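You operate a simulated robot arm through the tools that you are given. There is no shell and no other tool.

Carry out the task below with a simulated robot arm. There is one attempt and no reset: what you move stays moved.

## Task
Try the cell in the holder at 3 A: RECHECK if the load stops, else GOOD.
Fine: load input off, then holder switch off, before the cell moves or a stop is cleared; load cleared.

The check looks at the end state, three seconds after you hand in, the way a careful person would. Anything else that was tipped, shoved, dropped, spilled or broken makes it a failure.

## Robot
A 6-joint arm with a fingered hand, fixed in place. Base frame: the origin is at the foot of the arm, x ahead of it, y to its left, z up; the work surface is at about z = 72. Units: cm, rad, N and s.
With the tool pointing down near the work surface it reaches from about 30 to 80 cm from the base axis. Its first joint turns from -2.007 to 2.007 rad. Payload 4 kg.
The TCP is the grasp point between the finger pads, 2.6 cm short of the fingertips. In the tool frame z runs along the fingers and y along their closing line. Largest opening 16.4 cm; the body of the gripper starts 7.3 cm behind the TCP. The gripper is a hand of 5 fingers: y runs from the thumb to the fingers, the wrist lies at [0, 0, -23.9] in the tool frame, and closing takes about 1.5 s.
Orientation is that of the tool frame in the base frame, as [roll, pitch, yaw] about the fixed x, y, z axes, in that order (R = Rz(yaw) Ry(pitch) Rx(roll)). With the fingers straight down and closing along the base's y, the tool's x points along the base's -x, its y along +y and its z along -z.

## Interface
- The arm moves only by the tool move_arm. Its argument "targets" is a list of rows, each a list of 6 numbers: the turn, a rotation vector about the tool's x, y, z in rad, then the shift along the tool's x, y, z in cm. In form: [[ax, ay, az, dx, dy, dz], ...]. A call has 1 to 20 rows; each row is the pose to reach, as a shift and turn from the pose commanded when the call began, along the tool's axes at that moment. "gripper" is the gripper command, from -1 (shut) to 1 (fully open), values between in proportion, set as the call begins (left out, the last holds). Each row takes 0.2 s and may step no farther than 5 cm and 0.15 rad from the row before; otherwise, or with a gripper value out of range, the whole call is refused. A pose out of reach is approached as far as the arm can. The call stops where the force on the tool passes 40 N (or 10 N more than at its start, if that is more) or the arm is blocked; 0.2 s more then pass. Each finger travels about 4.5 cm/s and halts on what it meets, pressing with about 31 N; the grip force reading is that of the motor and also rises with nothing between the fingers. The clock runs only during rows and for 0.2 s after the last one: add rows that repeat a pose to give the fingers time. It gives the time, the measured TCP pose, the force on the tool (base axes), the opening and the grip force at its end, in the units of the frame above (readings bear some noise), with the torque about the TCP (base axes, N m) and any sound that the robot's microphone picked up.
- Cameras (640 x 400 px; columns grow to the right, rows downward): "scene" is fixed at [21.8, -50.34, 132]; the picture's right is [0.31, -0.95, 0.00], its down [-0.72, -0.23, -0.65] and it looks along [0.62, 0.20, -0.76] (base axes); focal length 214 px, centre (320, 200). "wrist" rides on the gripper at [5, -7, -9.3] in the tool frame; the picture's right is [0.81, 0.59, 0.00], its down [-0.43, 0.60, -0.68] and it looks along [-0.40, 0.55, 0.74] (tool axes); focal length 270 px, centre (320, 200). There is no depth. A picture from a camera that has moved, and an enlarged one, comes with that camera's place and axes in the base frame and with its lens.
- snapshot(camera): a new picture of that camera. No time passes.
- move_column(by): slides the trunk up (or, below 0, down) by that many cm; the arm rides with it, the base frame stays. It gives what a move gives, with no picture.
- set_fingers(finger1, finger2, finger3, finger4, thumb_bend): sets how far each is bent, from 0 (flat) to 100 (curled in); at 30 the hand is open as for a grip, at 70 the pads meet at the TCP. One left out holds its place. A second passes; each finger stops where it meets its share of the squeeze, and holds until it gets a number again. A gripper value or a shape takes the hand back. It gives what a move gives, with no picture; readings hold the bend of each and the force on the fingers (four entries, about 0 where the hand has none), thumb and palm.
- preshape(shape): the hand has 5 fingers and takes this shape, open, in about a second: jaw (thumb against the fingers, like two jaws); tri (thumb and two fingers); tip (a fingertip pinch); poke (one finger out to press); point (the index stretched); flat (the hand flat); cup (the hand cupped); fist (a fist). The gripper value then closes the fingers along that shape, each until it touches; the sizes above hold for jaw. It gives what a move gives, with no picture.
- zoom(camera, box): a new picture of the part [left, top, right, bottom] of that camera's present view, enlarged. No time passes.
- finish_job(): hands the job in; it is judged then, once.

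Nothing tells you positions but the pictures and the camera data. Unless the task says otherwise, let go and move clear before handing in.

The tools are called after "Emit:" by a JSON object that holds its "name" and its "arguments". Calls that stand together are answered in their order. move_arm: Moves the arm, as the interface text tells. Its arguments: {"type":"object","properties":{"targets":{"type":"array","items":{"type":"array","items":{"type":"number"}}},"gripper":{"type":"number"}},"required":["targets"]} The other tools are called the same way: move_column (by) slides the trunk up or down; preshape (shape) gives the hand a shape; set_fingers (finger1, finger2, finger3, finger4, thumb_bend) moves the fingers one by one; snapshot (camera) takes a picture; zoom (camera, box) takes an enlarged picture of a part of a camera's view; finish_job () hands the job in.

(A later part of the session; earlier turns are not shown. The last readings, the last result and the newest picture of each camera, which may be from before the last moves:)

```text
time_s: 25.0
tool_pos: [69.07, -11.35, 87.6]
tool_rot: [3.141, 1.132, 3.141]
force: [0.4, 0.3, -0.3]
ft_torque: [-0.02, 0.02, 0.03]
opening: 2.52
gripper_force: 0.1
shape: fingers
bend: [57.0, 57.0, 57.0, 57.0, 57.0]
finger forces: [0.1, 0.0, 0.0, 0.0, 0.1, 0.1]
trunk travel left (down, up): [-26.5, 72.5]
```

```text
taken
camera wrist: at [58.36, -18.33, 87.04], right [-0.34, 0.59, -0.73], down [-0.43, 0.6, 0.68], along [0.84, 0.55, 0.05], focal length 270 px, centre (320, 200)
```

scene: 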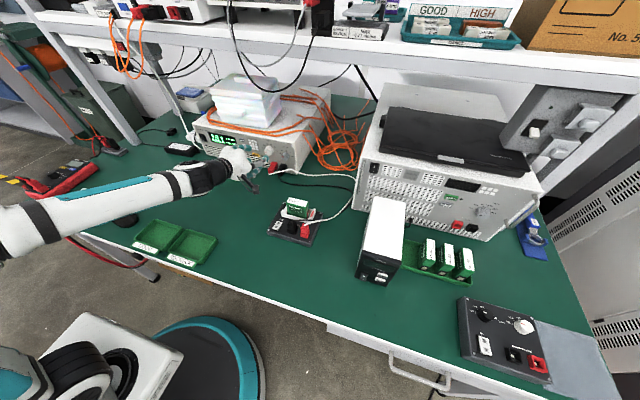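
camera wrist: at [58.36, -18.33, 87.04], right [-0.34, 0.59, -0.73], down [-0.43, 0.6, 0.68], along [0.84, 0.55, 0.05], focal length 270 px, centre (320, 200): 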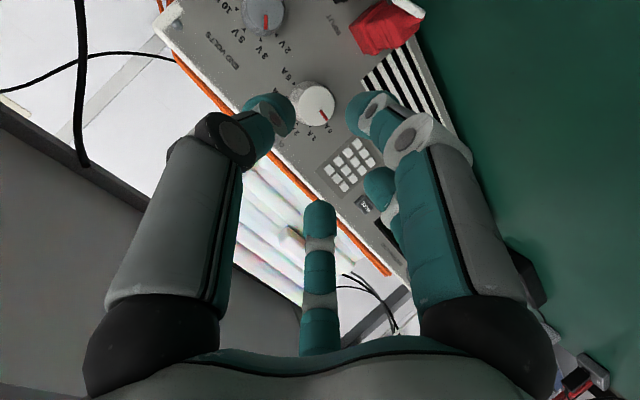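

The knob cap centre comes out at about (78.7, -11.8, 83.1) and the forearm is clear of the table. I will flatten the hand to about 8° below horizontal at a standoff on the knob axis.

Emit:
{"name": "move_arm", "arguments": {"targets": [[0, -0.1, 0, 0.6, -0.15, 1.55], [0, -0.2, 0, 1.2, -0.3, 3.1], [0, -0.298, 0, 1.79, -0.45, 4.65], [0, -0.298, 0, 1.79, -0.45, 4.65]]}}

Emit:
{"name": "snapshot", "arguments": {"camera": "wrist"}}

Emit:
{"name": "zoom", "arguments": {"camera": "scene", "box": [160, 90, 320, 210]}}

```text
time_s: 26.0
tool_pos: [71.64, -12.43, 90.13]
tool_rot: [-3.098, 1.198, 3.104]
force: [-0.6, -0.5, 1.0]
ft_torque: [0.0, 0.0, -0.01]
opening: 2.51
gripper_force: 0.0
shape: fingers
bend: [57.0, 57.0, 57.0, 57.0, 57.0]
finger forces: [0.0, 0.0, 0.0, 0.0, 0.0, 0.1]
out of reach, approached as far as the arm can: row 1, 2, 3, 4
trunk travel left (down, up): [-26.5, 72.5]
```

```text
taken
camera wrist: at [60.59, -18.64, 88.98], right [-0.25, 0.6, -0.76], down [-0.42, 0.64, 0.64], along [0.87, 0.48, 0.1], focal length 270 px, centre (320, 200)
```

wrist: 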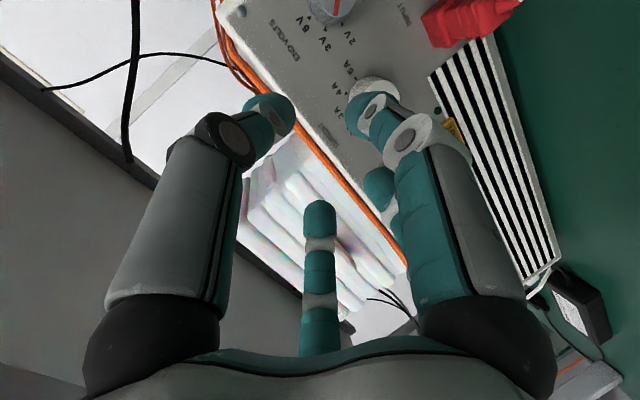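

```text
3.33 times, centred on (240, 150) of scene
camera zoom: at [21.8, -50.34, 132.0], right [0.31, -0.95, 0.0], down [-0.72, -0.23, -0.65], along [0.62, 0.2, -0.76], focal length 715 px, centre (587, 367)
```

zoom: 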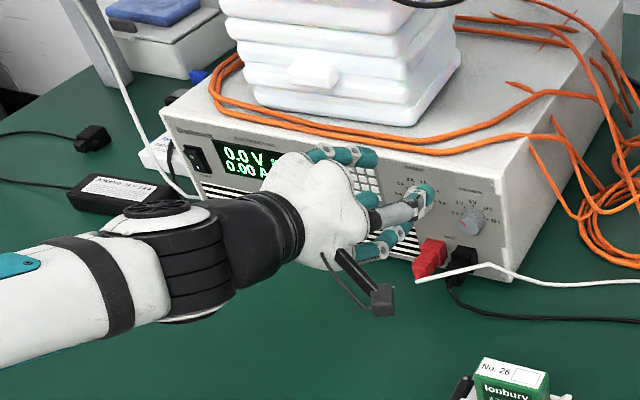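

The forearm slopes down at about the same angle as the hand, so the wrist bend is at its limit. I will retract and raise the hand, then lower the trunk 20 cm more so the forearm comes in level.

Emit:
{"name": "move_arm", "arguments": {"targets": [[0, 0, 0, -2.8, -0.2, -3.2], [0, 0, 0, -5.5, -0.4, -6.4], [0, 0, 0, -8.3, -0.6, -9.7], [0, 0, 0, -11.05, -0.87, -12.9]]}}

Emit:
{"name": "move_column", "arguments": {"by": -17}}

Emit:
{"name": "snapshot", "arguments": {"camera": "scene"}}

```text
time_s: 27.0
tool_pos: [63.83, -12.56, 104.96]
tool_rot: [-3.1, 1.2, 3.099]
force: [0.7, -0.7, -1.1]
ft_torque: [0.01, -0.05, -0.01]
opening: 2.52
gripper_force: 0.1
shape: fingers
bend: [57.0, 57.0, 57.0, 57.0, 57.0]
finger forces: [0.0, 0.1, 0.1, 0.0, 0.0, 0.0]
trunk travel left (down, up): [-26.5, 72.5]
```

```text
time_s: 28.9
tool_pos: [63.86, -12.5, 87.99]
tool_rot: [-3.099, 1.199, 3.101]
force: [-1.2, 1.0, 0.7]
ft_torque: [-0.01, -0.02, -0.01]
opening: 2.5
gripper_force: 0.0
shape: fingers
bend: [57.0, 57.0, 57.0, 57.0, 57.0]
finger forces: [0.0, 0.0, 0.1, 0.0, 0.0, 0.0]
trunk travel left (down, up): [-9.5, 89.5]
```

```text
taken
```

scene: 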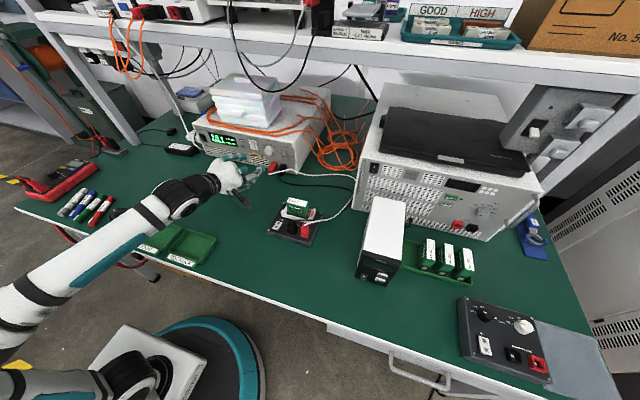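

The forearm is now about level and well above the table. I will level the hand to 10° and move to the standoff again.

Emit:
{"name": "move_arm", "arguments": {"targets": [[-0.026, -0.066, -0.002, 0.44, 0.43, 2.5], [-0.053, -0.131, -0.004, 0.87, 0.85, 5], [-0.079, -0.197, -0.006, 1.31, 1.28, 7.57], [-0.079, -0.197, -0.006, 1.31, 1.28, 7.57]]}}

Emit:
{"name": "snapshot", "arguments": {"camera": "wrist"}}

Emit:
{"name": "zoom", "arguments": {"camera": "scene", "box": [220, 110, 320, 190]}}

```text
time_s: 29.9
tool_pos: [70.69, -11.48, 85.41]
tool_rot: [3.13, 1.382, 3.126]
force: [-0.1, -0.4, 0.8]
ft_torque: [-0.01, -0.02, 0.02]
opening: 2.46
gripper_force: 0.0
shape: fingers
bend: [57.0, 57.0, 57.0, 57.0, 57.0]
finger forces: [0.0, 0.1, 0.0, 0.1, 0.0, 0.1]
out of reach, approached as far as the arm can: row 3, 4
trunk travel left (down, up): [-9.5, 89.5]
```

```text
taken
camera wrist: at [60.57, -18.51, 82.28], right [-0.15, 0.59, -0.79], down [-0.58, 0.6, 0.55], along [0.8, 0.54, 0.25], focal length 270 px, centre (320, 200)
```

wrist: 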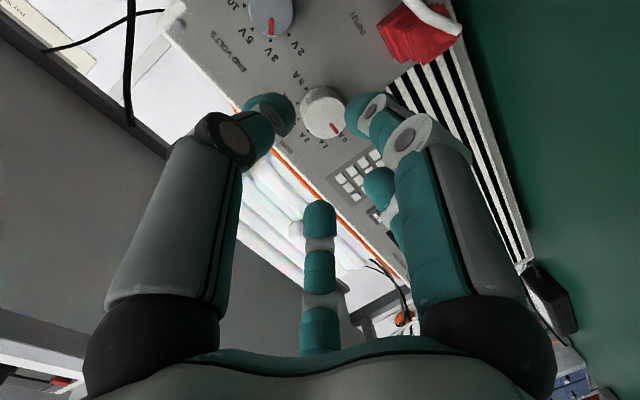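

```text
5.00 times, centred on (270, 150) of scene
camera zoom: at [21.8, -50.34, 132.0], right [0.31, -0.95, 0.0], down [-0.72, -0.23, -0.65], along [0.62, 0.2, -0.76], focal length 1072 px, centre (570, 450)
```

zoom: 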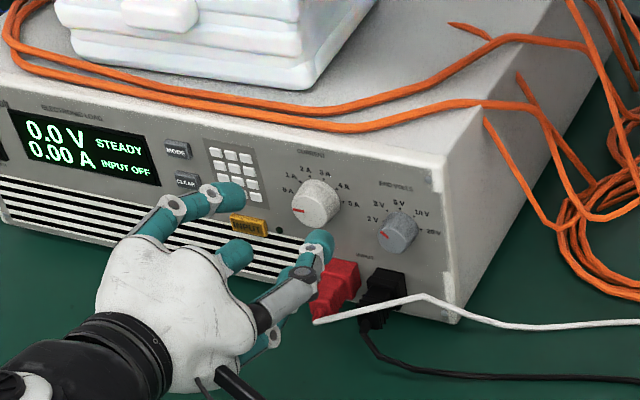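

Almost there; the wrist is just short of the bend it needs. I will raise the arm 9 cm and use the last of the trunk's downward travel.

Emit:
{"name": "move_arm", "arguments": {"targets": [[0, 0, 0, -4.1, 0, -2.3], [0, 0, 0, -8.3, 0, -4.6]]}}

Emit:
{"name": "move_column", "arguments": {"by": -9.4}}

```text
time_s: 30.5
tool_pos: [67.81, -11.57, 94.61]
tool_rot: [-3.14, 1.394, 3.141]
force: [-1.2, -0.3, -0.1]
ft_torque: [-0.06, -0.02, -0.02]
opening: 2.5
gripper_force: 0.0
shape: fingers
bend: [57.0, 57.0, 57.0, 57.0, 57.0]
finger forces: [0.0, 0.0, 0.1, 0.0, 0.1, 0.0]
trunk travel left (down, up): [-9.5, 89.5]
```

```text
time_s: 31.8
tool_pos: [67.72, -11.72, 85.26]
tool_rot: [-3.14, 1.397, 3.138]
force: [0.5, 0.8, 0.0]
ft_torque: [0.0, -0.04, 0.0]
opening: 2.5
gripper_force: 0.1
shape: fingers
bend: [57.0, 57.0, 57.0, 57.0, 57.0]
finger forces: [0.0, 0.0, 0.0, 0.0, 0.1, 0.0]
trunk travel left (down, up): [-0.1, 98.9]
```

The orientation holds now. I will go to the standoff and pre-rotate the hand 72° anticlockwise (which keeps the five-finger symmetry), ready to turn the knob clockwise.

Emit:
{"name": "move_arm", "arguments": {"targets": [[0, 0, 0, 0.2, 0, 2.4], [0, 0, 0, 0.35, -0.05, 4.6], [0.0243, 0, -0.1376, 0.35, -0.05, 4.6], [0.0486, 0, -0.2752, 0.35, -0.05, 4.6], [0.0729, 0, -0.4128, 0.35, -0.05, 4.6], [0.0972, 0, -0.5504, 0.35, -0.05, 4.6], [0.1215, 0, -0.688, 0.35, -0.05, 4.6], [0.1458, 0, -0.8256, 0.35, -0.05, 4.6], [0.1701, 0, -0.9632, 0.35, -0.05, 4.6], [0.1944, 0, -1.1008, 0.35, -0.05, 4.6], [0.2187, 0, -1.2384, 0.35, -0.05, 4.6]]}}

Emit:
{"name": "snapshot", "arguments": {"camera": "wrist"}}

Emit:
{"name": "zoom", "arguments": {"camera": "scene", "box": [220, 110, 320, 190]}}

```text
time_s: 34.2
tool_pos: [72.22, -11.74, 84.13]
tool_rot: [-1.627, 0.307, -1.759]
force: [-0.2, 0.2, 0.1]
ft_torque: [0.01, -0.01, 0.01]
opening: 2.49
gripper_force: 0.1
shape: fingers
bend: [57.0, 57.0, 57.0, 57.0, 57.0]
finger forces: [0.0, 0.1, 0.1, 0.0, 0.0, 0.1]
trunk travel left (down, up): [-0.1, 98.9]
```

```text
taken
camera wrist: at [62.08, -17.04, 89.64], right [-0.14, -0.58, -0.8], down [-0.59, 0.7, -0.4], along [0.8, 0.42, -0.44], focal length 270 px, centre (320, 200)
```

wrist: 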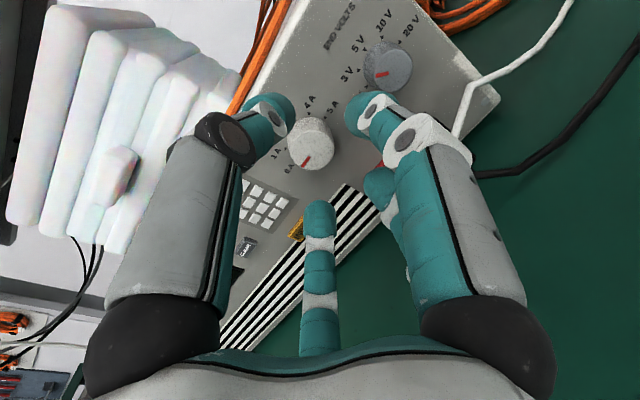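

```text
5.00 times, centred on (270, 150) of scene
camera zoom: at [21.8, -50.34, 132.0], right [0.31, -0.95, 0.0], down [-0.72, -0.23, -0.65], along [0.62, 0.2, -0.76], focal length 1072 px, centre (570, 450)
```

zoom: 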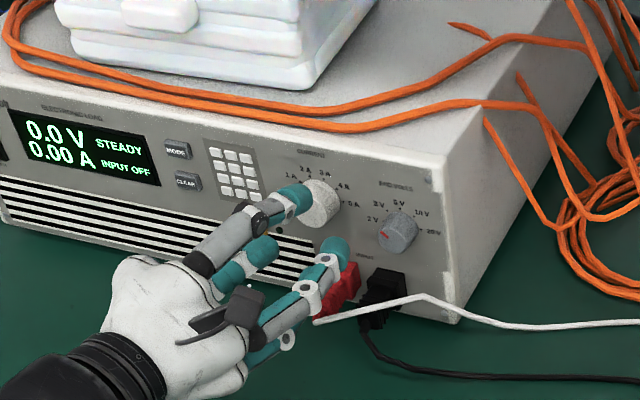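

The hand rotated fine. I need a more exact aim on the knob before going in, so I will zoom the wrist view.

Emit:
{"name": "zoom", "arguments": {"camera": "wrist", "box": [240, 60, 420, 220]}}

Emit:
{"name": "zoom", "arguments": {"camera": "scene", "box": [262, 135, 302, 160]}}

```text
2.50 times, centred on (330, 140) of wrist
camera zoom: at [62.08, -17.04, 89.64], right [-0.14, -0.58, -0.8], down [-0.59, 0.7, -0.4], along [0.8, 0.42, -0.44], focal length 676 px, centre (295, 350)
```

zoom: 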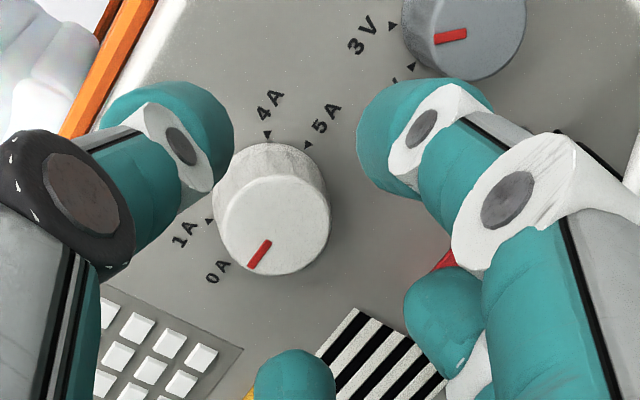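

```text
16.00 times, centred on (282, 148) of scene
camera zoom: at [21.8, -50.34, 132.0], right [0.31, -0.95, 0.0], down [-0.72, -0.23, -0.65], along [0.62, 0.2, -0.76], focal length 3432 px, centre (928, 1040)
```

zoom: 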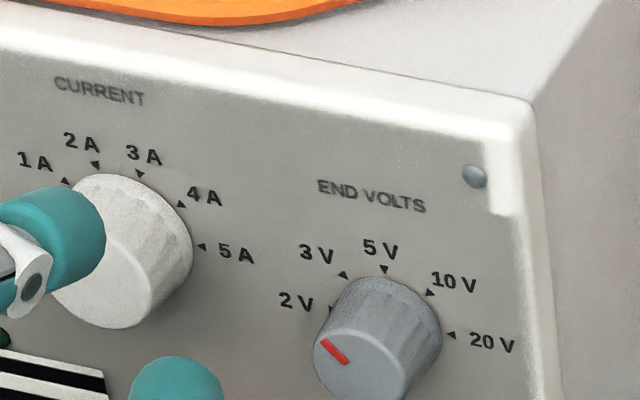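

The knob axis is at y≈-11.7, z≈83.2. I will narrow the ring slightly and slide it over the knob in small steps.

Emit:
{"name": "set_fingers", "arguments": {"finger1": 59, "finger2": 59, "finger3": 59, "finger4": 59, "thumb_bend": 59}}

Emit:
{"name": "move_arm", "arguments": {"targets": [[0, 0, 0, -1.04, 0.9, 0.5], [0, 0, 0, -1.04, 0.9, 1.5], [0, 0, 0, -1.04, 0.9, 2.5], [0, 0, 0, -1.04, 0.9, 3.3]]}}

Emit:
{"name": "zoom", "arguments": {"camera": "wrist", "box": [220, 60, 440, 240]}}

Emit:
{"name": "zoom", "arguments": {"camera": "scene", "box": [240, 120, 310, 180]}}

```text
time_s: 35.2
tool_pos: [72.27, -11.68, 84.08]
tool_rot: [-1.628, 0.309, -1.761]
force: [-0.5, -0.6, 0.3]
ft_torque: [-0.01, 0.01, 0.04]
opening: 2.05
gripper_force: 0.2
shape: fingers
bend: [59.0, 59.0, 59.0, 59.0, 59.0]
finger forces: [0.0, 0.1, 0.1, 0.1, 0.0, 0.0]
trunk travel left (down, up): [-0.1, 98.9]
```

```text
time_s: 36.2
tool_pos: [75.61, -11.04, 83.36]
tool_rot: [-1.626, 0.306, -1.756]
force: [0.7, 0.1, -0.7]
ft_torque: [0.0, 0.02, -0.01]
opening: 2.03
gripper_force: 0.1
shape: fingers
bend: [59.0, 59.0, 59.0, 59.0, 59.0]
finger forces: [0.0, 0.1, 0.0, 0.0, 0.0, 0.0]
out of reach, approached as far as the arm can: row 1, 2
trunk travel left (down, up): [-0.1, 98.9]
```

```text
2.22 times, centred on (330, 150) of wrist
camera zoom: at [65.41, -16.47, 88.94], right [-0.14, -0.58, -0.8], down [-0.59, 0.7, -0.4], along [0.79, 0.42, -0.44], focal length 601 px, centre (298, 311)
```

zoom: 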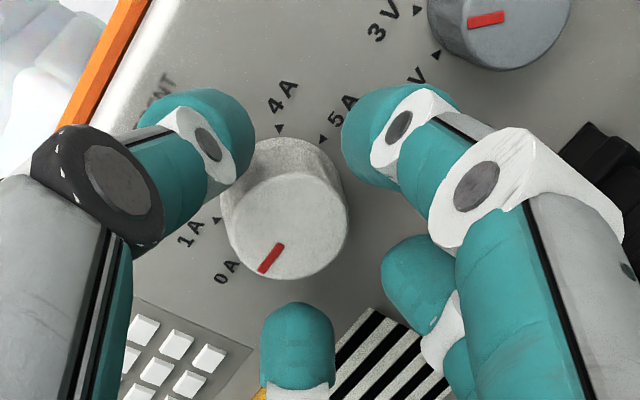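

```text
6.67 times, centred on (275, 150) of scene
camera zoom: at [21.8, -50.34, 132.0], right [0.31, -0.95, 0.0], down [-0.72, -0.23, -0.65], along [0.62, 0.2, -0.76], focal length 1430 px, centre (620, 533)
```

zoom: 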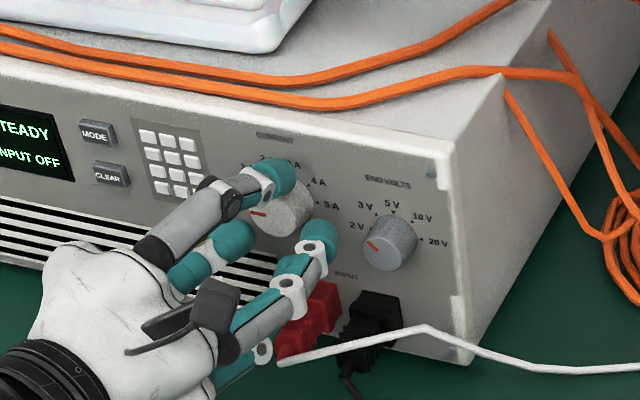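

The ring is centred on the knob to within about 2 mm. I will advance the last 1.7 cm and close on it.

Emit:
{"name": "move_arm", "arguments": {"targets": [[0, 0, 0, -0.16, -0.1, 0.5], [0, 0, 0, -0.16, -0.1, 1.1], [0, 0, 0, -0.16, -0.1, 1.6]]}}

Emit:
{"name": "zoom", "arguments": {"camera": "wrist", "box": [220, 60, 440, 240]}}

```text
time_s: 36.9
tool_pos: [76.43, -10.89, 83.92]
tool_rot: [-1.619, 0.306, -1.752]
force: [-37.8, 11.2, -3.9]
ft_torque: [0.02, 0.58, 1.12]
opening: 2.04
gripper_force: 19.9
shape: fingers
bend: [59.0, 59.0, 58.0, 60.0, 59.0]
finger forces: [0.1, 0.0, 27.2, 11.6, 0.0, 0.0]
trunk travel left (down, up): [-0.1, 98.9]
stopped in row 3: the force on the tool passed its limit at 46 N (the readings are from after the stop); the commanded pose is now the measured one
```

```text
2.22 times, centred on (330, 150) of wrist
camera zoom: at [66.26, -16.22, 89.49], right [-0.13, -0.58, -0.8], down [-0.59, 0.7, -0.4], along [0.8, 0.42, -0.44], focal length 601 px, centre (298, 311)
```

zoom: 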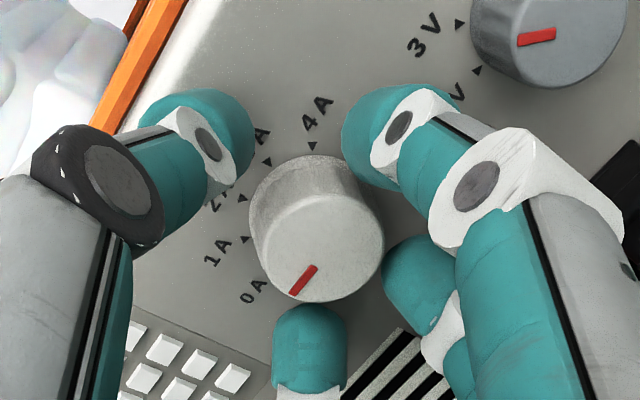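

The tips of fingers 3 and 4 touched the panel, so the panel is nearer than I took it (x≈79.5), and the knob axis is at about y=-12.0, z=83.7. I will back off slightly, recentre and close gently.

Emit:
{"name": "move_arm", "arguments": {"targets": [[0, 0, 0, 0, 0, -0.6], [0, 0, 0, 0.68, -0.13, -0.5], [0, 0, 0, 0.68, -0.13, -0.2]]}}

Emit:
{"name": "zoom", "arguments": {"camera": "wrist", "box": [220, 60, 440, 240]}}

Emit:
{"name": "zoom", "arguments": {"camera": "scene", "box": [240, 120, 310, 180]}}

```text
time_s: 37.7
tool_pos: [76.29, -11.6, 83.69]
tool_rot: [-1.621, 0.309, -1.755]
force: [-13.2, 3.4, 1.9]
ft_torque: [-0.01, -0.15, 0.46]
opening: 2.04
gripper_force: 6.8
shape: fingers
bend: [59.0, 59.0, 59.0, 59.0, 59.0]
finger forces: [0.1, 0.1, 2.4, 11.1, 0.0, 0.0]
trunk travel left (down, up): [-0.1, 98.9]
```

```text
2.22 times, centred on (330, 150) of wrist
camera zoom: at [66.12, -16.97, 89.32], right [-0.14, -0.58, -0.8], down [-0.59, 0.7, -0.4], along [0.8, 0.42, -0.44], focal length 601 px, centre (298, 311)
```

zoom: 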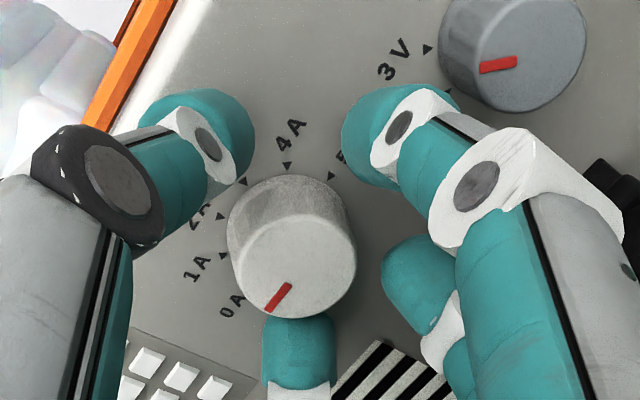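

```text
6.67 times, centred on (275, 150) of scene
camera zoom: at [21.8, -50.34, 132.0], right [0.31, -0.95, 0.0], down [-0.72, -0.23, -0.65], along [0.62, 0.2, -0.76], focal length 1430 px, centre (620, 533)
```

zoom: 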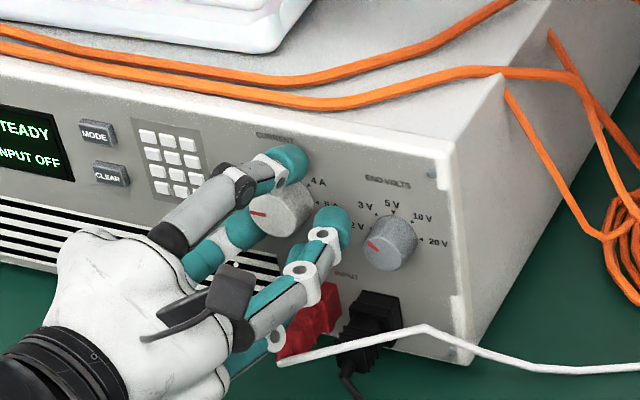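

The ring is well centred at the tip plane; finger 4 still rests lightly on the panel. I will back off 3 mm and close the fingers on the knob.

Emit:
{"name": "move_arm", "arguments": {"targets": [[0, 0, 0, -0.1, 0, -0.35], [0, 0, 0, -0.1, 0, -0.35]]}}

Emit:
{"name": "set_fingers", "arguments": {"finger1": 70, "finger2": 70, "finger3": 70, "finger4": 70, "thumb_bend": 70}}

Emit:
{"name": "zoom", "arguments": {"camera": "wrist", "box": [220, 60, 440, 240]}}

```text
time_s: 38.3
tool_pos: [76.0, -11.51, 83.63]
tool_rot: [-1.624, 0.307, -1.755]
force: [-0.8, 0.2, 0.0]
ft_torque: [-0.01, -0.01, -0.02]
opening: 2.03
gripper_force: 0.1
shape: fingers
bend: [59.0, 59.0, 59.0, 59.0, 59.0]
finger forces: [0.1, 0.0, 0.1, 0.1, 0.0, 0.1]
trunk travel left (down, up): [-0.1, 98.9]
```

```text
time_s: 39.3
tool_pos: [76.07, -11.59, 83.73]
tool_rot: [-1.623, 0.308, -1.754]
force: [1.1, 1.1, 1.1]
ft_torque: [0.01, -0.04, 0.07]
opening: 0.65
gripper_force: 15.7
shape: fingers
bend: [65.0, 65.0, 63.0, 64.0, 66.0]
finger forces: [4.7, 5.6, 7.3, 6.7, 7.8, 0.1]
trunk travel left (down, up): [-0.1, 98.9]
```

```text
2.22 times, centred on (330, 150) of wrist
camera zoom: at [65.89, -16.88, 89.26], right [-0.14, -0.58, -0.8], down [-0.59, 0.7, -0.4], along [0.8, 0.42, -0.44], focal length 601 px, centre (298, 311)
```

zoom: 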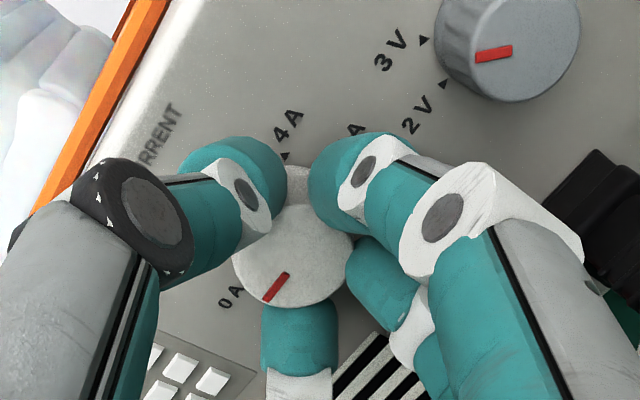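

All five fingers hold the knob evenly with about 5 to 8 N each. I will turn it 72° clockwise about its own axis.

Emit:
{"name": "move_arm", "arguments": {"targets": [[-0.0224, 0, 0.1237, 0.01, -0.055, 0], [-0.0448, 0, 0.2474, 0.02, -0.11, 0.005], [-0.0672, 0, 0.3711, 0.04, -0.16, 0.01], [-0.0896, 0, 0.4948, 0.06, -0.21, 0.01], [-0.112, 0, 0.6185, 0.08, -0.253, 0.015], [-0.1344, 0, 0.7422, 0.12, -0.29, 0.02], [-0.1568, 0, 0.8659, 0.16, -0.33, 0.03], [-0.1792, 0, 0.9896, 0.2, -0.36, 0.04], [-0.2016, 0, 1.1133, 0.25, -0.39, 0.045], [-0.224, 0, 1.237, 0.29, -0.41, 0.05], [-0.224, 0, 1.237, 0.29, -0.41, 0.05]]}}

Emit:
{"name": "zoom", "arguments": {"camera": "wrist", "box": [220, 60, 440, 240]}}

Emit:
{"name": "zoom", "arguments": {"camera": "scene", "box": [240, 120, 310, 180]}}

```text
time_s: 41.7
tool_pos: [76.15, -11.9, 83.89]
tool_rot: [3.139, 1.395, -3.141]
force: [-5.6, 2.4, -6.5]
ft_torque: [0.01, 0.12, 0.12]
opening: 0.71
gripper_force: 17.4
shape: fingers
bend: [65.0, 64.0, 64.0, 65.0, 66.0]
finger forces: [6.4, 8.1, 7.4, 5.5, 7.2, 0.0]
trunk travel left (down, up): [-0.1, 98.9]
```

```text
2.22 times, centred on (330, 150) of wrist
camera zoom: at [65.99, -18.95, 80.51], right [-0.14, 0.59, -0.8], down [-0.59, 0.59, 0.54], along [0.79, 0.55, 0.26], focal length 601 px, centre (298, 311)
```

zoom: 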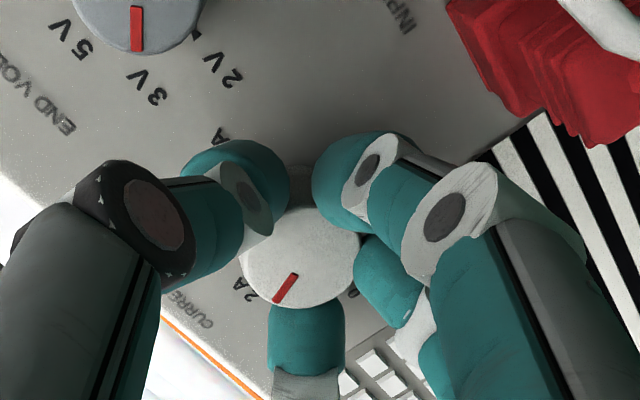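

```text
6.67 times, centred on (275, 150) of scene
camera zoom: at [21.8, -50.34, 132.0], right [0.31, -0.95, 0.0], down [-0.72, -0.23, -0.65], along [0.62, 0.2, -0.76], focal length 1430 px, centre (620, 533)
```

zoom: 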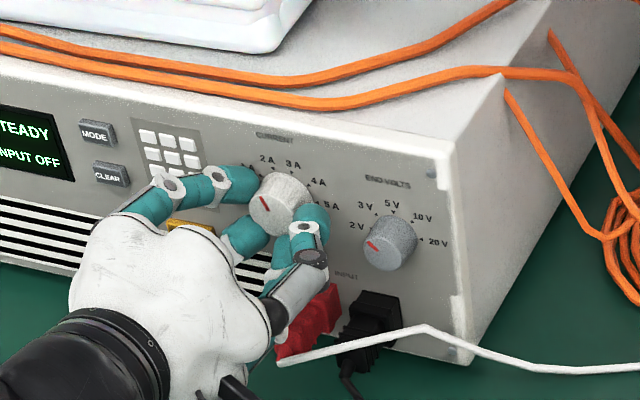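

The knob followed the hand to 2 A with no slip. I will turn it the last 36° to 3 A.

Emit:
{"name": "move_arm", "arguments": {"targets": [[-0.022, 0, 0.124, 0.01, -0.05, 0], [-0.044, 0, 0.248, 0.02, -0.1, 0], [-0.066, 0, 0.371, 0.04, -0.15, 0.01], [-0.088, 0, 0.495, 0.06, -0.2, 0.01], [-0.11, 0, 0.619, 0.08, -0.25, 0.01], [-0.11, 0, 0.619, 0.08, -0.25, 0.01]]}}

Emit:
{"name": "zoom", "arguments": {"camera": "scene", "box": [240, 120, 310, 180]}}

```text
time_s: 43.1
tool_pos: [76.06, -11.97, 83.68]
tool_rot: [1.809, 0.92, 1.87]
force: [-4.9, 6.9, -10.6]
ft_torque: [-0.03, 0.32, 0.21]
opening: 0.78
gripper_force: 17.6
shape: fingers
bend: [64.0, 64.0, 64.0, 65.0, 66.0]
finger forces: [7.7, 8.6, 5.6, 4.3, 8.4, 0.0]
trunk travel left (down, up): [-0.1, 98.9]
```

```text
6.67 times, centred on (275, 150) of scene
camera zoom: at [21.8, -50.34, 132.0], right [0.31, -0.95, 0.0], down [-0.72, -0.23, -0.65], along [0.62, 0.2, -0.76], focal length 1430 px, centre (620, 533)
```

zoom: 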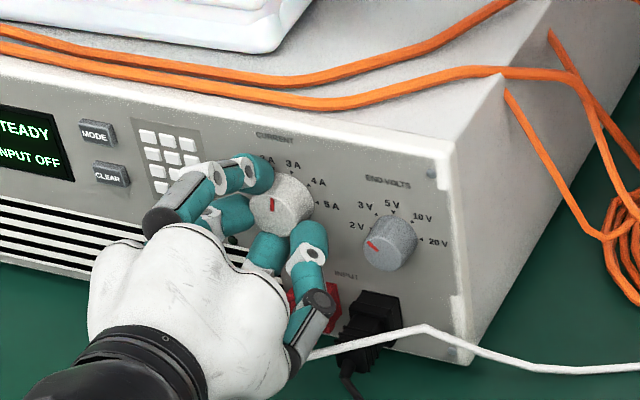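

The pointer looks to be at 3 A. I will open the fingers a little and check.

Emit:
{"name": "set_fingers", "arguments": {"finger1": 59, "finger2": 59, "finger3": 59, "finger4": 59, "thumb_bend": 59}}

Emit:
{"name": "zoom", "arguments": {"camera": "scene", "box": [255, 130, 305, 170]}}

Emit:
{"name": "zoom", "arguments": {"camera": "wrist", "box": [220, 60, 440, 240]}}

```text
time_s: 44.1
tool_pos: [76.04, -12.19, 83.94]
tool_rot: [1.806, 0.923, 1.868]
force: [0.3, 0.0, 0.5]
ft_torque: [-0.03, -0.01, -0.02]
opening: 2.0
gripper_force: 0.2
shape: fingers
bend: [59.0, 59.0, 59.0, 59.0, 59.0]
finger forces: [0.0, 0.0, 0.0, 0.0, 0.1, 0.1]
trunk travel left (down, up): [-0.1, 98.9]
```

```text
10.00 times, centred on (280, 150) of scene
camera zoom: at [21.8, -50.34, 132.0], right [0.31, -0.95, 0.0], down [-0.72, -0.23, -0.65], along [0.62, 0.2, -0.76], focal length 2145 px, centre (720, 700)
```

zoom: 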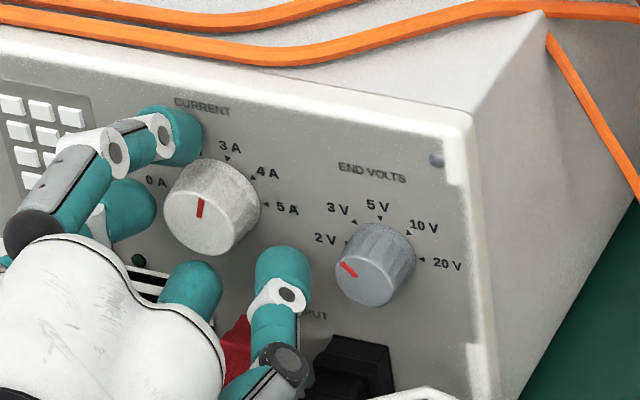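

```text
2.22 times, centred on (330, 150) of wrist
camera zoom: at [65.96, -15.96, 77.11], right [-0.14, 0.94, -0.3], down [-0.59, 0.16, 0.79], along [0.79, 0.29, 0.54], focal length 601 px, centre (298, 311)
```

zoom: 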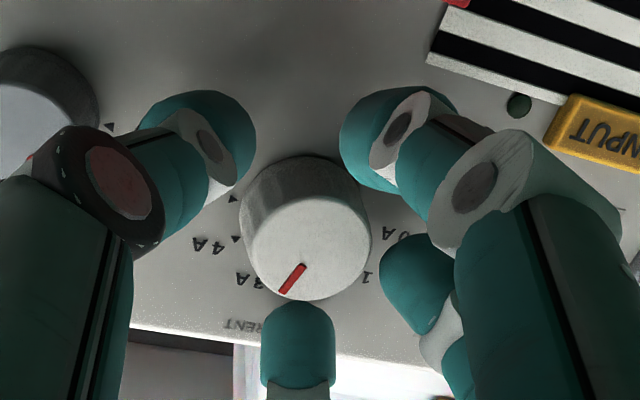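

The pointer is close to the 3 A mark. I will back straight out and look at it unobstructed.

Emit:
{"name": "move_arm", "arguments": {"targets": [[0, 0, 0, 0, 0, -1.5], [0, 0, 0, 0, 0, -3.5], [0, 0, 0, 0, 0, -6], [0, 0, 0, 0, 0, -9]]}}

Emit:
{"name": "zoom", "arguments": {"camera": "scene", "box": [255, 130, 305, 170]}}

Emit:
{"name": "snapshot", "arguments": {"camera": "wrist"}}

```text
time_s: 45.1
tool_pos: [67.02, -13.15, 85.09]
tool_rot: [1.805, 0.921, 1.868]
force: [0.6, 0.2, -0.5]
ft_torque: [0.01, -0.02, -0.02]
opening: 1.97
gripper_force: 0.1
shape: fingers
bend: [59.0, 59.0, 59.0, 59.0, 59.0]
finger forces: [0.0, 0.1, 0.1, 0.0, 0.0, 0.0]
trunk travel left (down, up): [-0.1, 98.9]
```

```text
10.00 times, centred on (280, 150) of scene
camera zoom: at [21.8, -50.34, 132.0], right [0.31, -0.95, 0.0], down [-0.72, -0.23, -0.65], along [0.62, 0.2, -0.76], focal length 2145 px, centre (720, 700)
```

zoom: 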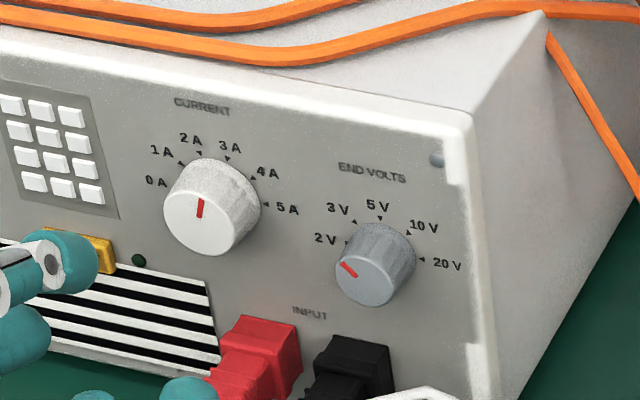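

```text
taken
camera wrist: at [56.96, -16.92, 78.34], right [-0.15, 0.94, -0.3], down [-0.59, 0.16, 0.79], along [0.79, 0.29, 0.54], focal length 270 px, centre (320, 200)
```

wrist: 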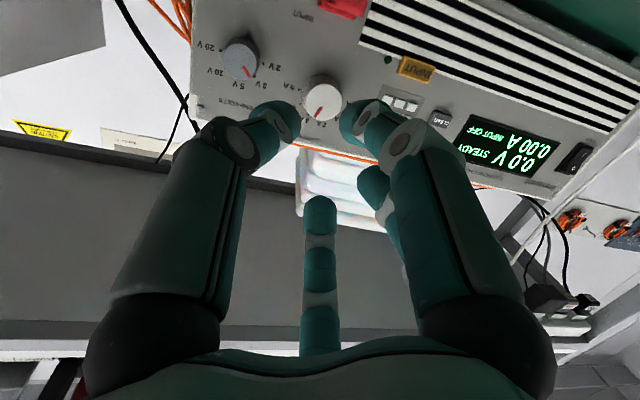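

The pointer seems a few degrees short of the 3 A mark. I will zoom in with both cameras.

Emit:
{"name": "zoom", "arguments": {"camera": "wrist", "box": [280, 50, 360, 130]}}

Emit:
{"name": "zoom", "arguments": {"camera": "scene", "box": [266, 140, 286, 158]}}

```text
5.00 times, centred on (320, 90) of wrist
camera zoom: at [56.96, -16.92, 78.34], right [-0.15, 0.94, -0.3], down [-0.59, 0.16, 0.79], along [0.79, 0.29, 0.54], focal length 1351 px, centre (320, 750)
```

zoom: 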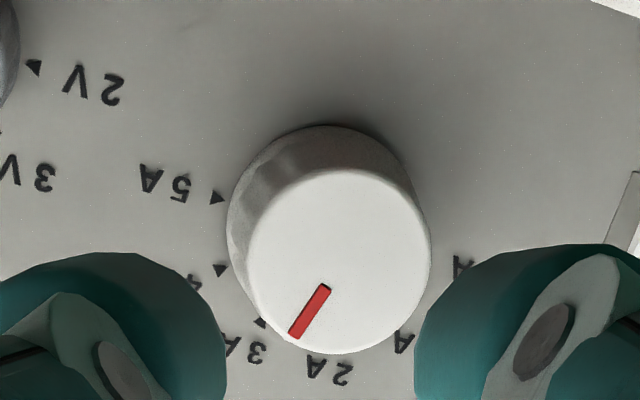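

```text
16.00 times, centred on (276, 149) of scene
camera zoom: at [21.8, -50.34, 132.0], right [0.31, -0.95, 0.0], down [-0.72, -0.23, -0.65], along [0.62, 0.2, -0.76], focal length 3432 px, centre (1024, 1016)
```

zoom: 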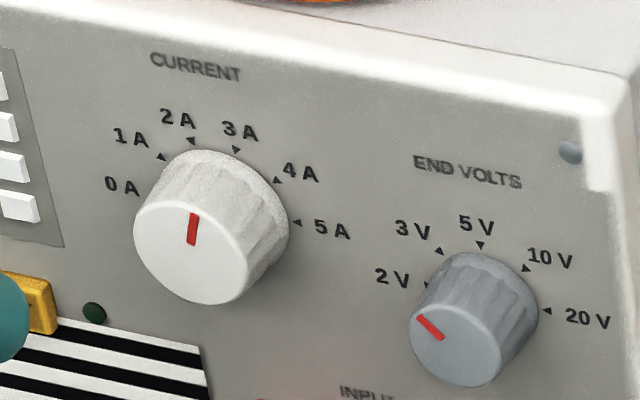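

Worked out with the camera axes, both views put the pointer at about 16 to 17° right of vertical, which is the 3 A mark. Next is the holder switch: I will take the poke shape, pull back, tilt the hand to 45° and raise the trunk.

Emit:
{"name": "preshape", "arguments": {"shape": "poke"}}

Emit:
{"name": "move_arm", "arguments": {"targets": [[0.043, 0.084, -0.081, -0.45, -0.2, -1.4], [0.086, 0.168, -0.161, -0.9, -0.4, -2.8], [0.129, 0.252, -0.242, -1.35, -0.6, -4.2], [0.172, 0.337, -0.322, -1.8, -0.8, -5.6], [0.215, 0.421, -0.403, -2.2, -1.0, -7], [0.258, 0.505, -0.483, -2.65, -1.2, -8.4], [0.301, 0.589, -0.564, -3.1, -1.42, -9.7]]}}

Emit:
{"name": "move_column", "arguments": {"by": 26}}

Emit:
{"name": "snapshot", "arguments": {"camera": "wrist"}}

Emit:
{"name": "snapshot", "arguments": {"camera": "scene"}}

```text
time_s: 46.0
tool_pos: [67.08, -13.15, 85.18]
tool_rot: [1.805, 0.922, 1.868]
force: [0.1, -0.3, 0.3]
ft_torque: [0.0, 0.04, 0.01]
opening: 0.01
gripper_force: 0.0
shape: poke
bend: [100.0, 100.0, 100.0, 100.0, 83.0]
finger forces: [0.0, 0.0, 0.0, 0.1, 0.1, 0.0]
trunk travel left (down, up): [-0.1, 98.9]
```

```text
time_s: 47.6
tool_pos: [57.93, -17.1, 88.18]
tool_rot: [-3.136, 0.783, -3.141]
force: [0.5, -0.8, 0.0]
ft_torque: [-0.03, 0.01, 0.01]
opening: 0.0
gripper_force: 0.1
shape: poke
bend: [100.0, 100.0, 100.0, 100.0, 83.0]
finger forces: [0.0, 0.1, 0.1, 0.0, 0.0, 0.0]
trunk travel left (down, up): [-0.1, 98.9]
```

```text
time_s: 50.2
tool_pos: [58.07, -16.95, 114.01]
tool_rot: [-3.138, 0.784, 3.141]
force: [-0.1, -0.5, -0.6]
ft_torque: [-0.04, -0.01, -0.02]
opening: 0.0
gripper_force: 0.1
shape: poke
bend: [100.0, 100.0, 100.0, 100.0, 83.0]
finger forces: [0.0, 0.0, 0.0, 0.0, 0.0, 0.1]
trunk travel left (down, up): [-26.1, 72.9]
```

```text
taken
camera wrist: at [47.87, -24.04, 117.2], right [-0.57, 0.59, -0.57], down [-0.17, 0.6, 0.78], along [0.8, 0.55, -0.24], focal length 270 px, centre (320, 200)
```

wrist: 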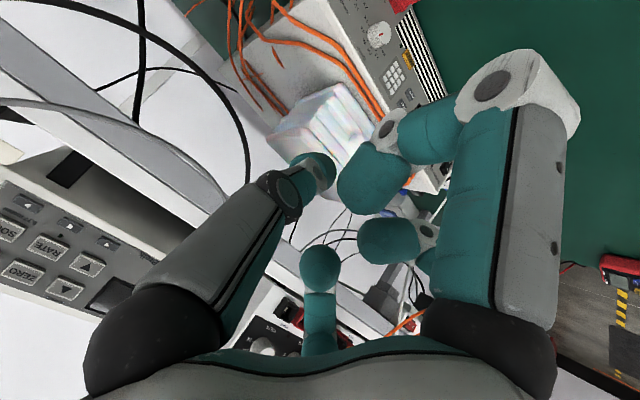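

```text
taken
```

scene: 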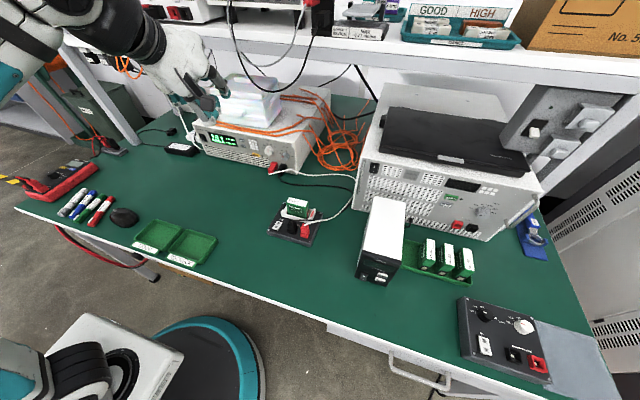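

I now plan to poke the holder's TEST rocker near (53.5, -25.5, 75) with the hand tilted 25° off vertical, so it stays clear of the cell and the plugs. First I go to a hover and check the rocker's state.

Emit:
{"name": "move_arm", "arguments": {"targets": [[0, 0.05, 0, 3.64, -1.21, 1.37], [0, 0.1, 0, 7.29, -2.43, 2.74], [0, 0.15, 0, 10.93, -3.64, 4.11], [0, 0.2, 0, 14.57, -4.86, 5.49], [0, 0.25, 0, 18.2, -6.07, 6.86], [0, 0.3, 0, 21.86, -7.29, 8.23], [0, 0.349, 0, 25.5, -8.5, 9.6]]}}

Emit:
{"name": "snapshot", "arguments": {"camera": "wrist"}}

Emit:
{"name": "snapshot", "arguments": {"camera": "scene"}}

```text
time_s: 51.8
tool_pos: [46.8, -25.69, 89.47]
tool_rot: [-3.138, 0.434, 3.14]
force: [-0.3, 0.4, -0.7]
ft_torque: [-0.02, -0.01, 0.03]
opening: 0.0
gripper_force: 0.1
shape: poke
bend: [100.0, 100.0, 100.0, 100.0, 83.0]
finger forces: [0.0, 0.1, 0.1, 0.0, 0.0, 0.1]
trunk travel left (down, up): [-26.1, 72.9]
```

```text
taken
camera wrist: at [38.22, -32.71, 95.69], right [-0.73, 0.59, -0.34], down [0.11, 0.6, 0.8], along [0.67, 0.55, -0.5], focal length 270 px, centre (320, 200)
```

wrist: 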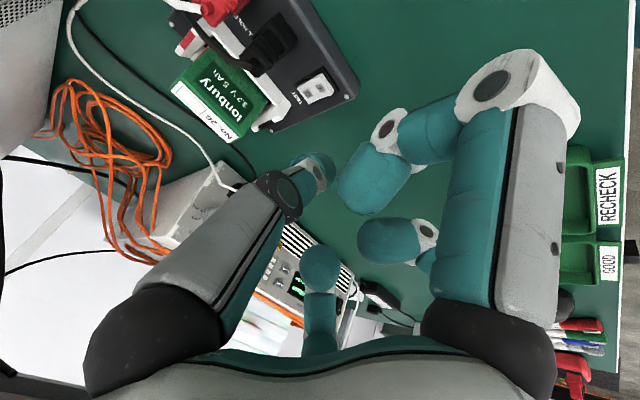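

```text
taken
```

scene: 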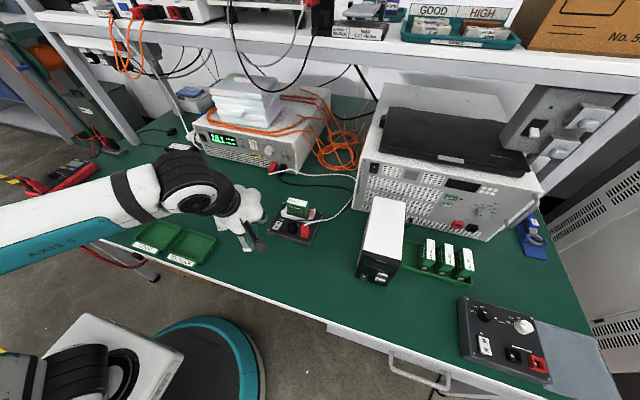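

Emit:
{"name": "zoom", "arguments": {"camera": "wrist", "box": [150, 0, 370, 180]}}

Emit:
{"name": "zoom", "arguments": {"camera": "wrist", "box": [285, 60, 355, 120]}}

```text
2.22 times, centred on (260, 90) of wrist
camera zoom: at [38.22, -32.71, 95.69], right [-0.73, 0.59, -0.34], down [0.11, 0.6, 0.8], along [0.67, 0.55, -0.5], focal length 601 px, centre (453, 444)
```

zoom: 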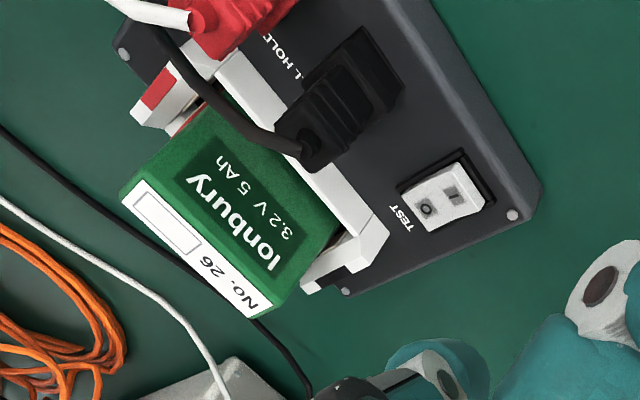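

```text
6.67 times, centred on (320, 90) of wrist
camera zoom: at [38.22, -32.71, 95.69], right [-0.73, 0.59, -0.34], down [0.11, 0.6, 0.8], along [0.67, 0.55, -0.5], focal length 1802 px, centre (320, 933)
```

zoom: 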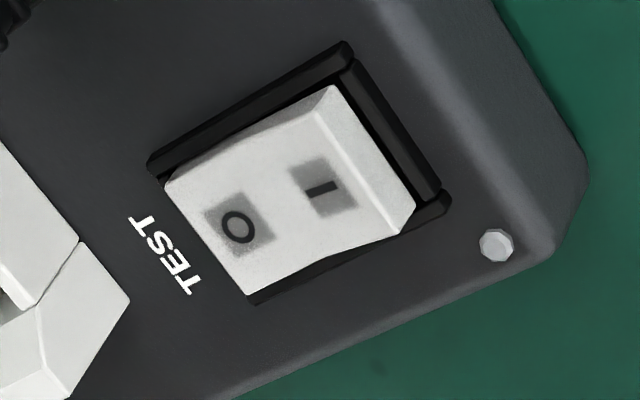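

The rocker's I half is raised, so the holder is off. The I half is at about (54.0, -25.1, 74.5); I will come down to just short of it and check.

Emit:
{"name": "move_arm", "arguments": {"targets": [[0, 0, 0, -0.1, 0.3, 4], [0, 0, 0, -0.2, 0.6, 8], [0, 0, 0, -0.2, 0.6, 11.5], [0, 0, 0, -0.2, 0.6, 12.5]]}}

Emit:
{"name": "zoom", "arguments": {"camera": "wrist", "box": [200, 40, 440, 240]}}

Emit:
{"name": "zoom", "arguments": {"camera": "scene", "box": [230, 170, 350, 260]}}

```text
time_s: 52.8
tool_pos: [52.34, -24.91, 77.88]
tool_rot: [-3.14, 0.436, 3.139]
force: [-0.4, 0.2, 0.3]
ft_torque: [0.02, -0.01, 0.01]
opening: 0.0
gripper_force: 0.0
shape: poke
bend: [100.0, 100.0, 100.0, 100.0, 83.0]
finger forces: [0.0, 0.0, 0.1, 0.1, 0.0, 0.1]
trunk travel left (down, up): [-26.1, 72.9]
```

```text
2.00 times, centred on (320, 140) of wrist
camera zoom: at [43.7, -31.96, 84.35], right [-0.73, 0.59, -0.34], down [0.11, 0.6, 0.8], along [0.67, 0.54, -0.5], focal length 541 px, centre (320, 320)
```

zoom: 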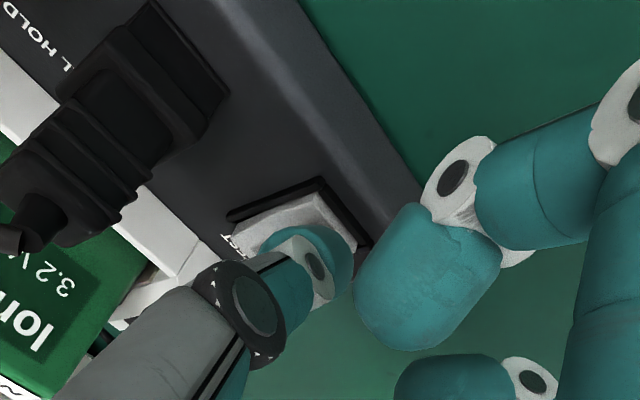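

```text
4.44 times, centred on (290, 215) of scene
camera zoom: at [21.8, -50.34, 132.0], right [0.31, -0.95, 0.0], down [-0.72, -0.23, -0.65], along [0.62, 0.2, -0.76], focal length 953 px, centre (453, 133)
```

zoom: 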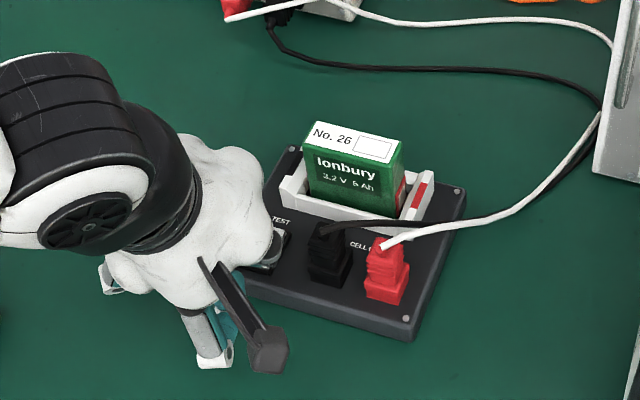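

The tip is right above the I half. I will press in small steps.

Emit:
{"name": "move_arm", "arguments": {"targets": [[0, 0, 0, 0, 0, 0.5], [0, 0, 0, 0, 0, 1.0], [0, 0, 0, 0, 0, 1.4], [0, 0, 0, 0, 0, 1.8], [0, 0, 0, 0, 0, 2.1]]}}

Emit:
{"name": "zoom", "arguments": {"camera": "wrist", "box": [200, 40, 440, 240]}}

Emit:
{"name": "zoom", "arguments": {"camera": "scene", "box": [195, 110, 315, 190]}}

```text
time_s: 53.6
tool_pos: [52.95, -25.14, 77.7]
tool_rot: [-3.129, 0.451, -3.139]
force: [-5.8, 0.0, 18.9]
ft_torque: [0.04, 0.0, 0.0]
opening: 0.0
gripper_force: 0.1
shape: poke
bend: [100.0, 100.0, 100.0, 100.0, 84.0]
finger forces: [0.0, 0.0, 0.0, 0.1, 19.7, 0.1]
trunk travel left (down, up): [-26.1, 72.9]
stopped in row 3: the force on the tool passed its limit at 43 N (the readings are from after the stop); the commanded pose is now the measured one
```

```text
2.00 times, centred on (320, 140) of wrist
camera zoom: at [44.21, -32.04, 84.07], right [-0.72, 0.59, -0.36], down [0.1, 0.61, 0.79], along [0.68, 0.54, -0.5], focal length 541 px, centre (320, 320)
```

zoom: 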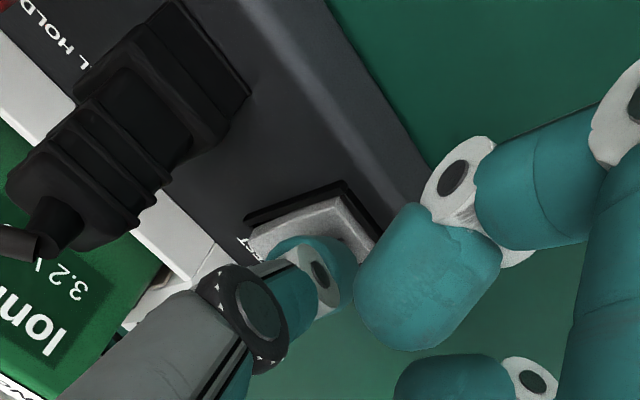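

```text
5.00 times, centred on (255, 150) of scene
camera zoom: at [21.8, -50.34, 132.0], right [0.31, -0.95, 0.0], down [-0.72, -0.23, -0.65], along [0.62, 0.2, -0.76], focal length 1072 px, centre (645, 450)
```

zoom: 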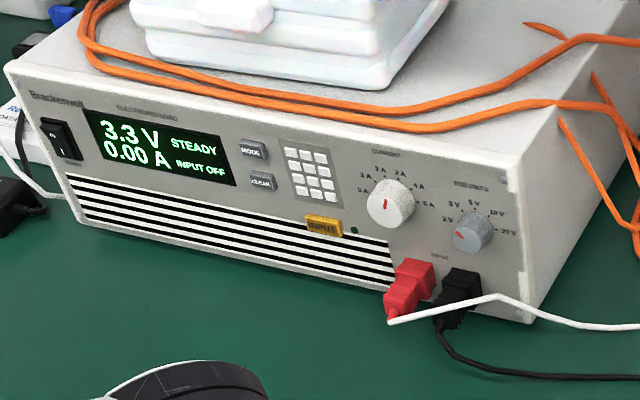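

The display now reads 3.3 V, so the holder is on and the cell is connected. I will back off and travel to a standoff in front of INPUT with the hand at 30° below horizontal.

Emit:
{"name": "move_arm", "arguments": {"targets": [[0, 0, 0, 0, 0, -4], [0, 0, 0, 0, 0, -8], [0, 0, 0, 0, 0, -12], [0, -0.1, 0, -3, 2.85, -12.7], [0, -0.2, 0, -6, 5.7, -13.4], [0, -0.3, 0, -9, 8.55, -14.1], [0, -0.4, 0, -12, 11.4, -14.8], [0, -0.5, 0, -15, 14.25, -15.5], [0, -0.596, 0, -17.9, 17.1, -16.1]]}}

Emit:
{"name": "move_column", "arguments": {"by": -15}}

Emit:
{"name": "snapshot", "arguments": {"camera": "wrist"}}

Emit:
{"name": "zoom", "arguments": {"camera": "scene", "box": [160, 100, 320, 220]}}

```text
time_s: 55.6
tool_pos: [62.46, -7.52, 99.54]
tool_rot: [-3.124, 1.042, -3.13]
force: [0.0, 0.0, 0.4]
ft_torque: [-0.02, 0.02, 0.01]
opening: 0.0
gripper_force: 0.0
shape: poke
bend: [100.0, 100.0, 100.0, 100.0, 83.0]
finger forces: [0.0, 0.1, 0.0, 0.0, 0.1, 0.1]
trunk travel left (down, up): [-26.1, 72.9]
```

```text
time_s: 57.4
tool_pos: [62.46, -7.65, 84.37]
tool_rot: [-3.122, 1.04, -3.13]
force: [0.0, 0.1, -0.5]
ft_torque: [0.0, -0.02, 0.02]
opening: 0.0
gripper_force: 0.1
shape: poke
bend: [100.0, 100.0, 100.0, 100.0, 83.0]
finger forces: [0.0, 0.0, 0.0, 0.1, 0.0, 0.1]
trunk travel left (down, up): [-11.1, 87.9]
```

```text
taken
camera wrist: at [51.73, -14.62, 84.84], right [-0.41, 0.58, -0.7], down [-0.36, 0.6, 0.71], along [0.84, 0.54, -0.03], focal length 270 px, centre (320, 200)
```

wrist: 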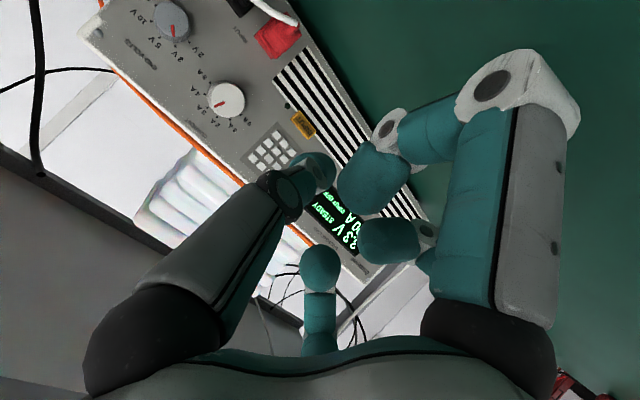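

```text
3.33 times, centred on (240, 160) of scene
camera zoom: at [21.8, -50.34, 132.0], right [0.31, -0.95, 0.0], down [-0.72, -0.23, -0.65], along [0.62, 0.2, -0.76], focal length 715 px, centre (587, 333)
```

zoom: 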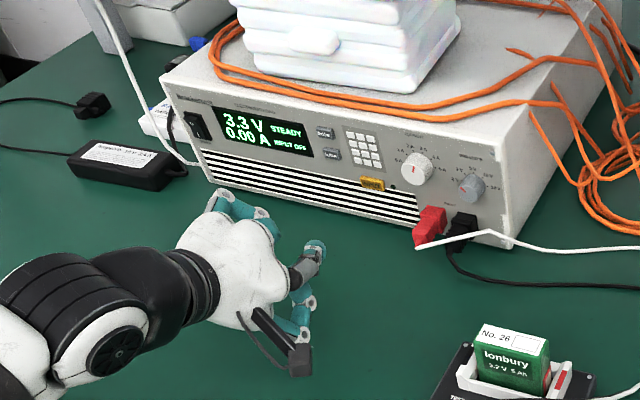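

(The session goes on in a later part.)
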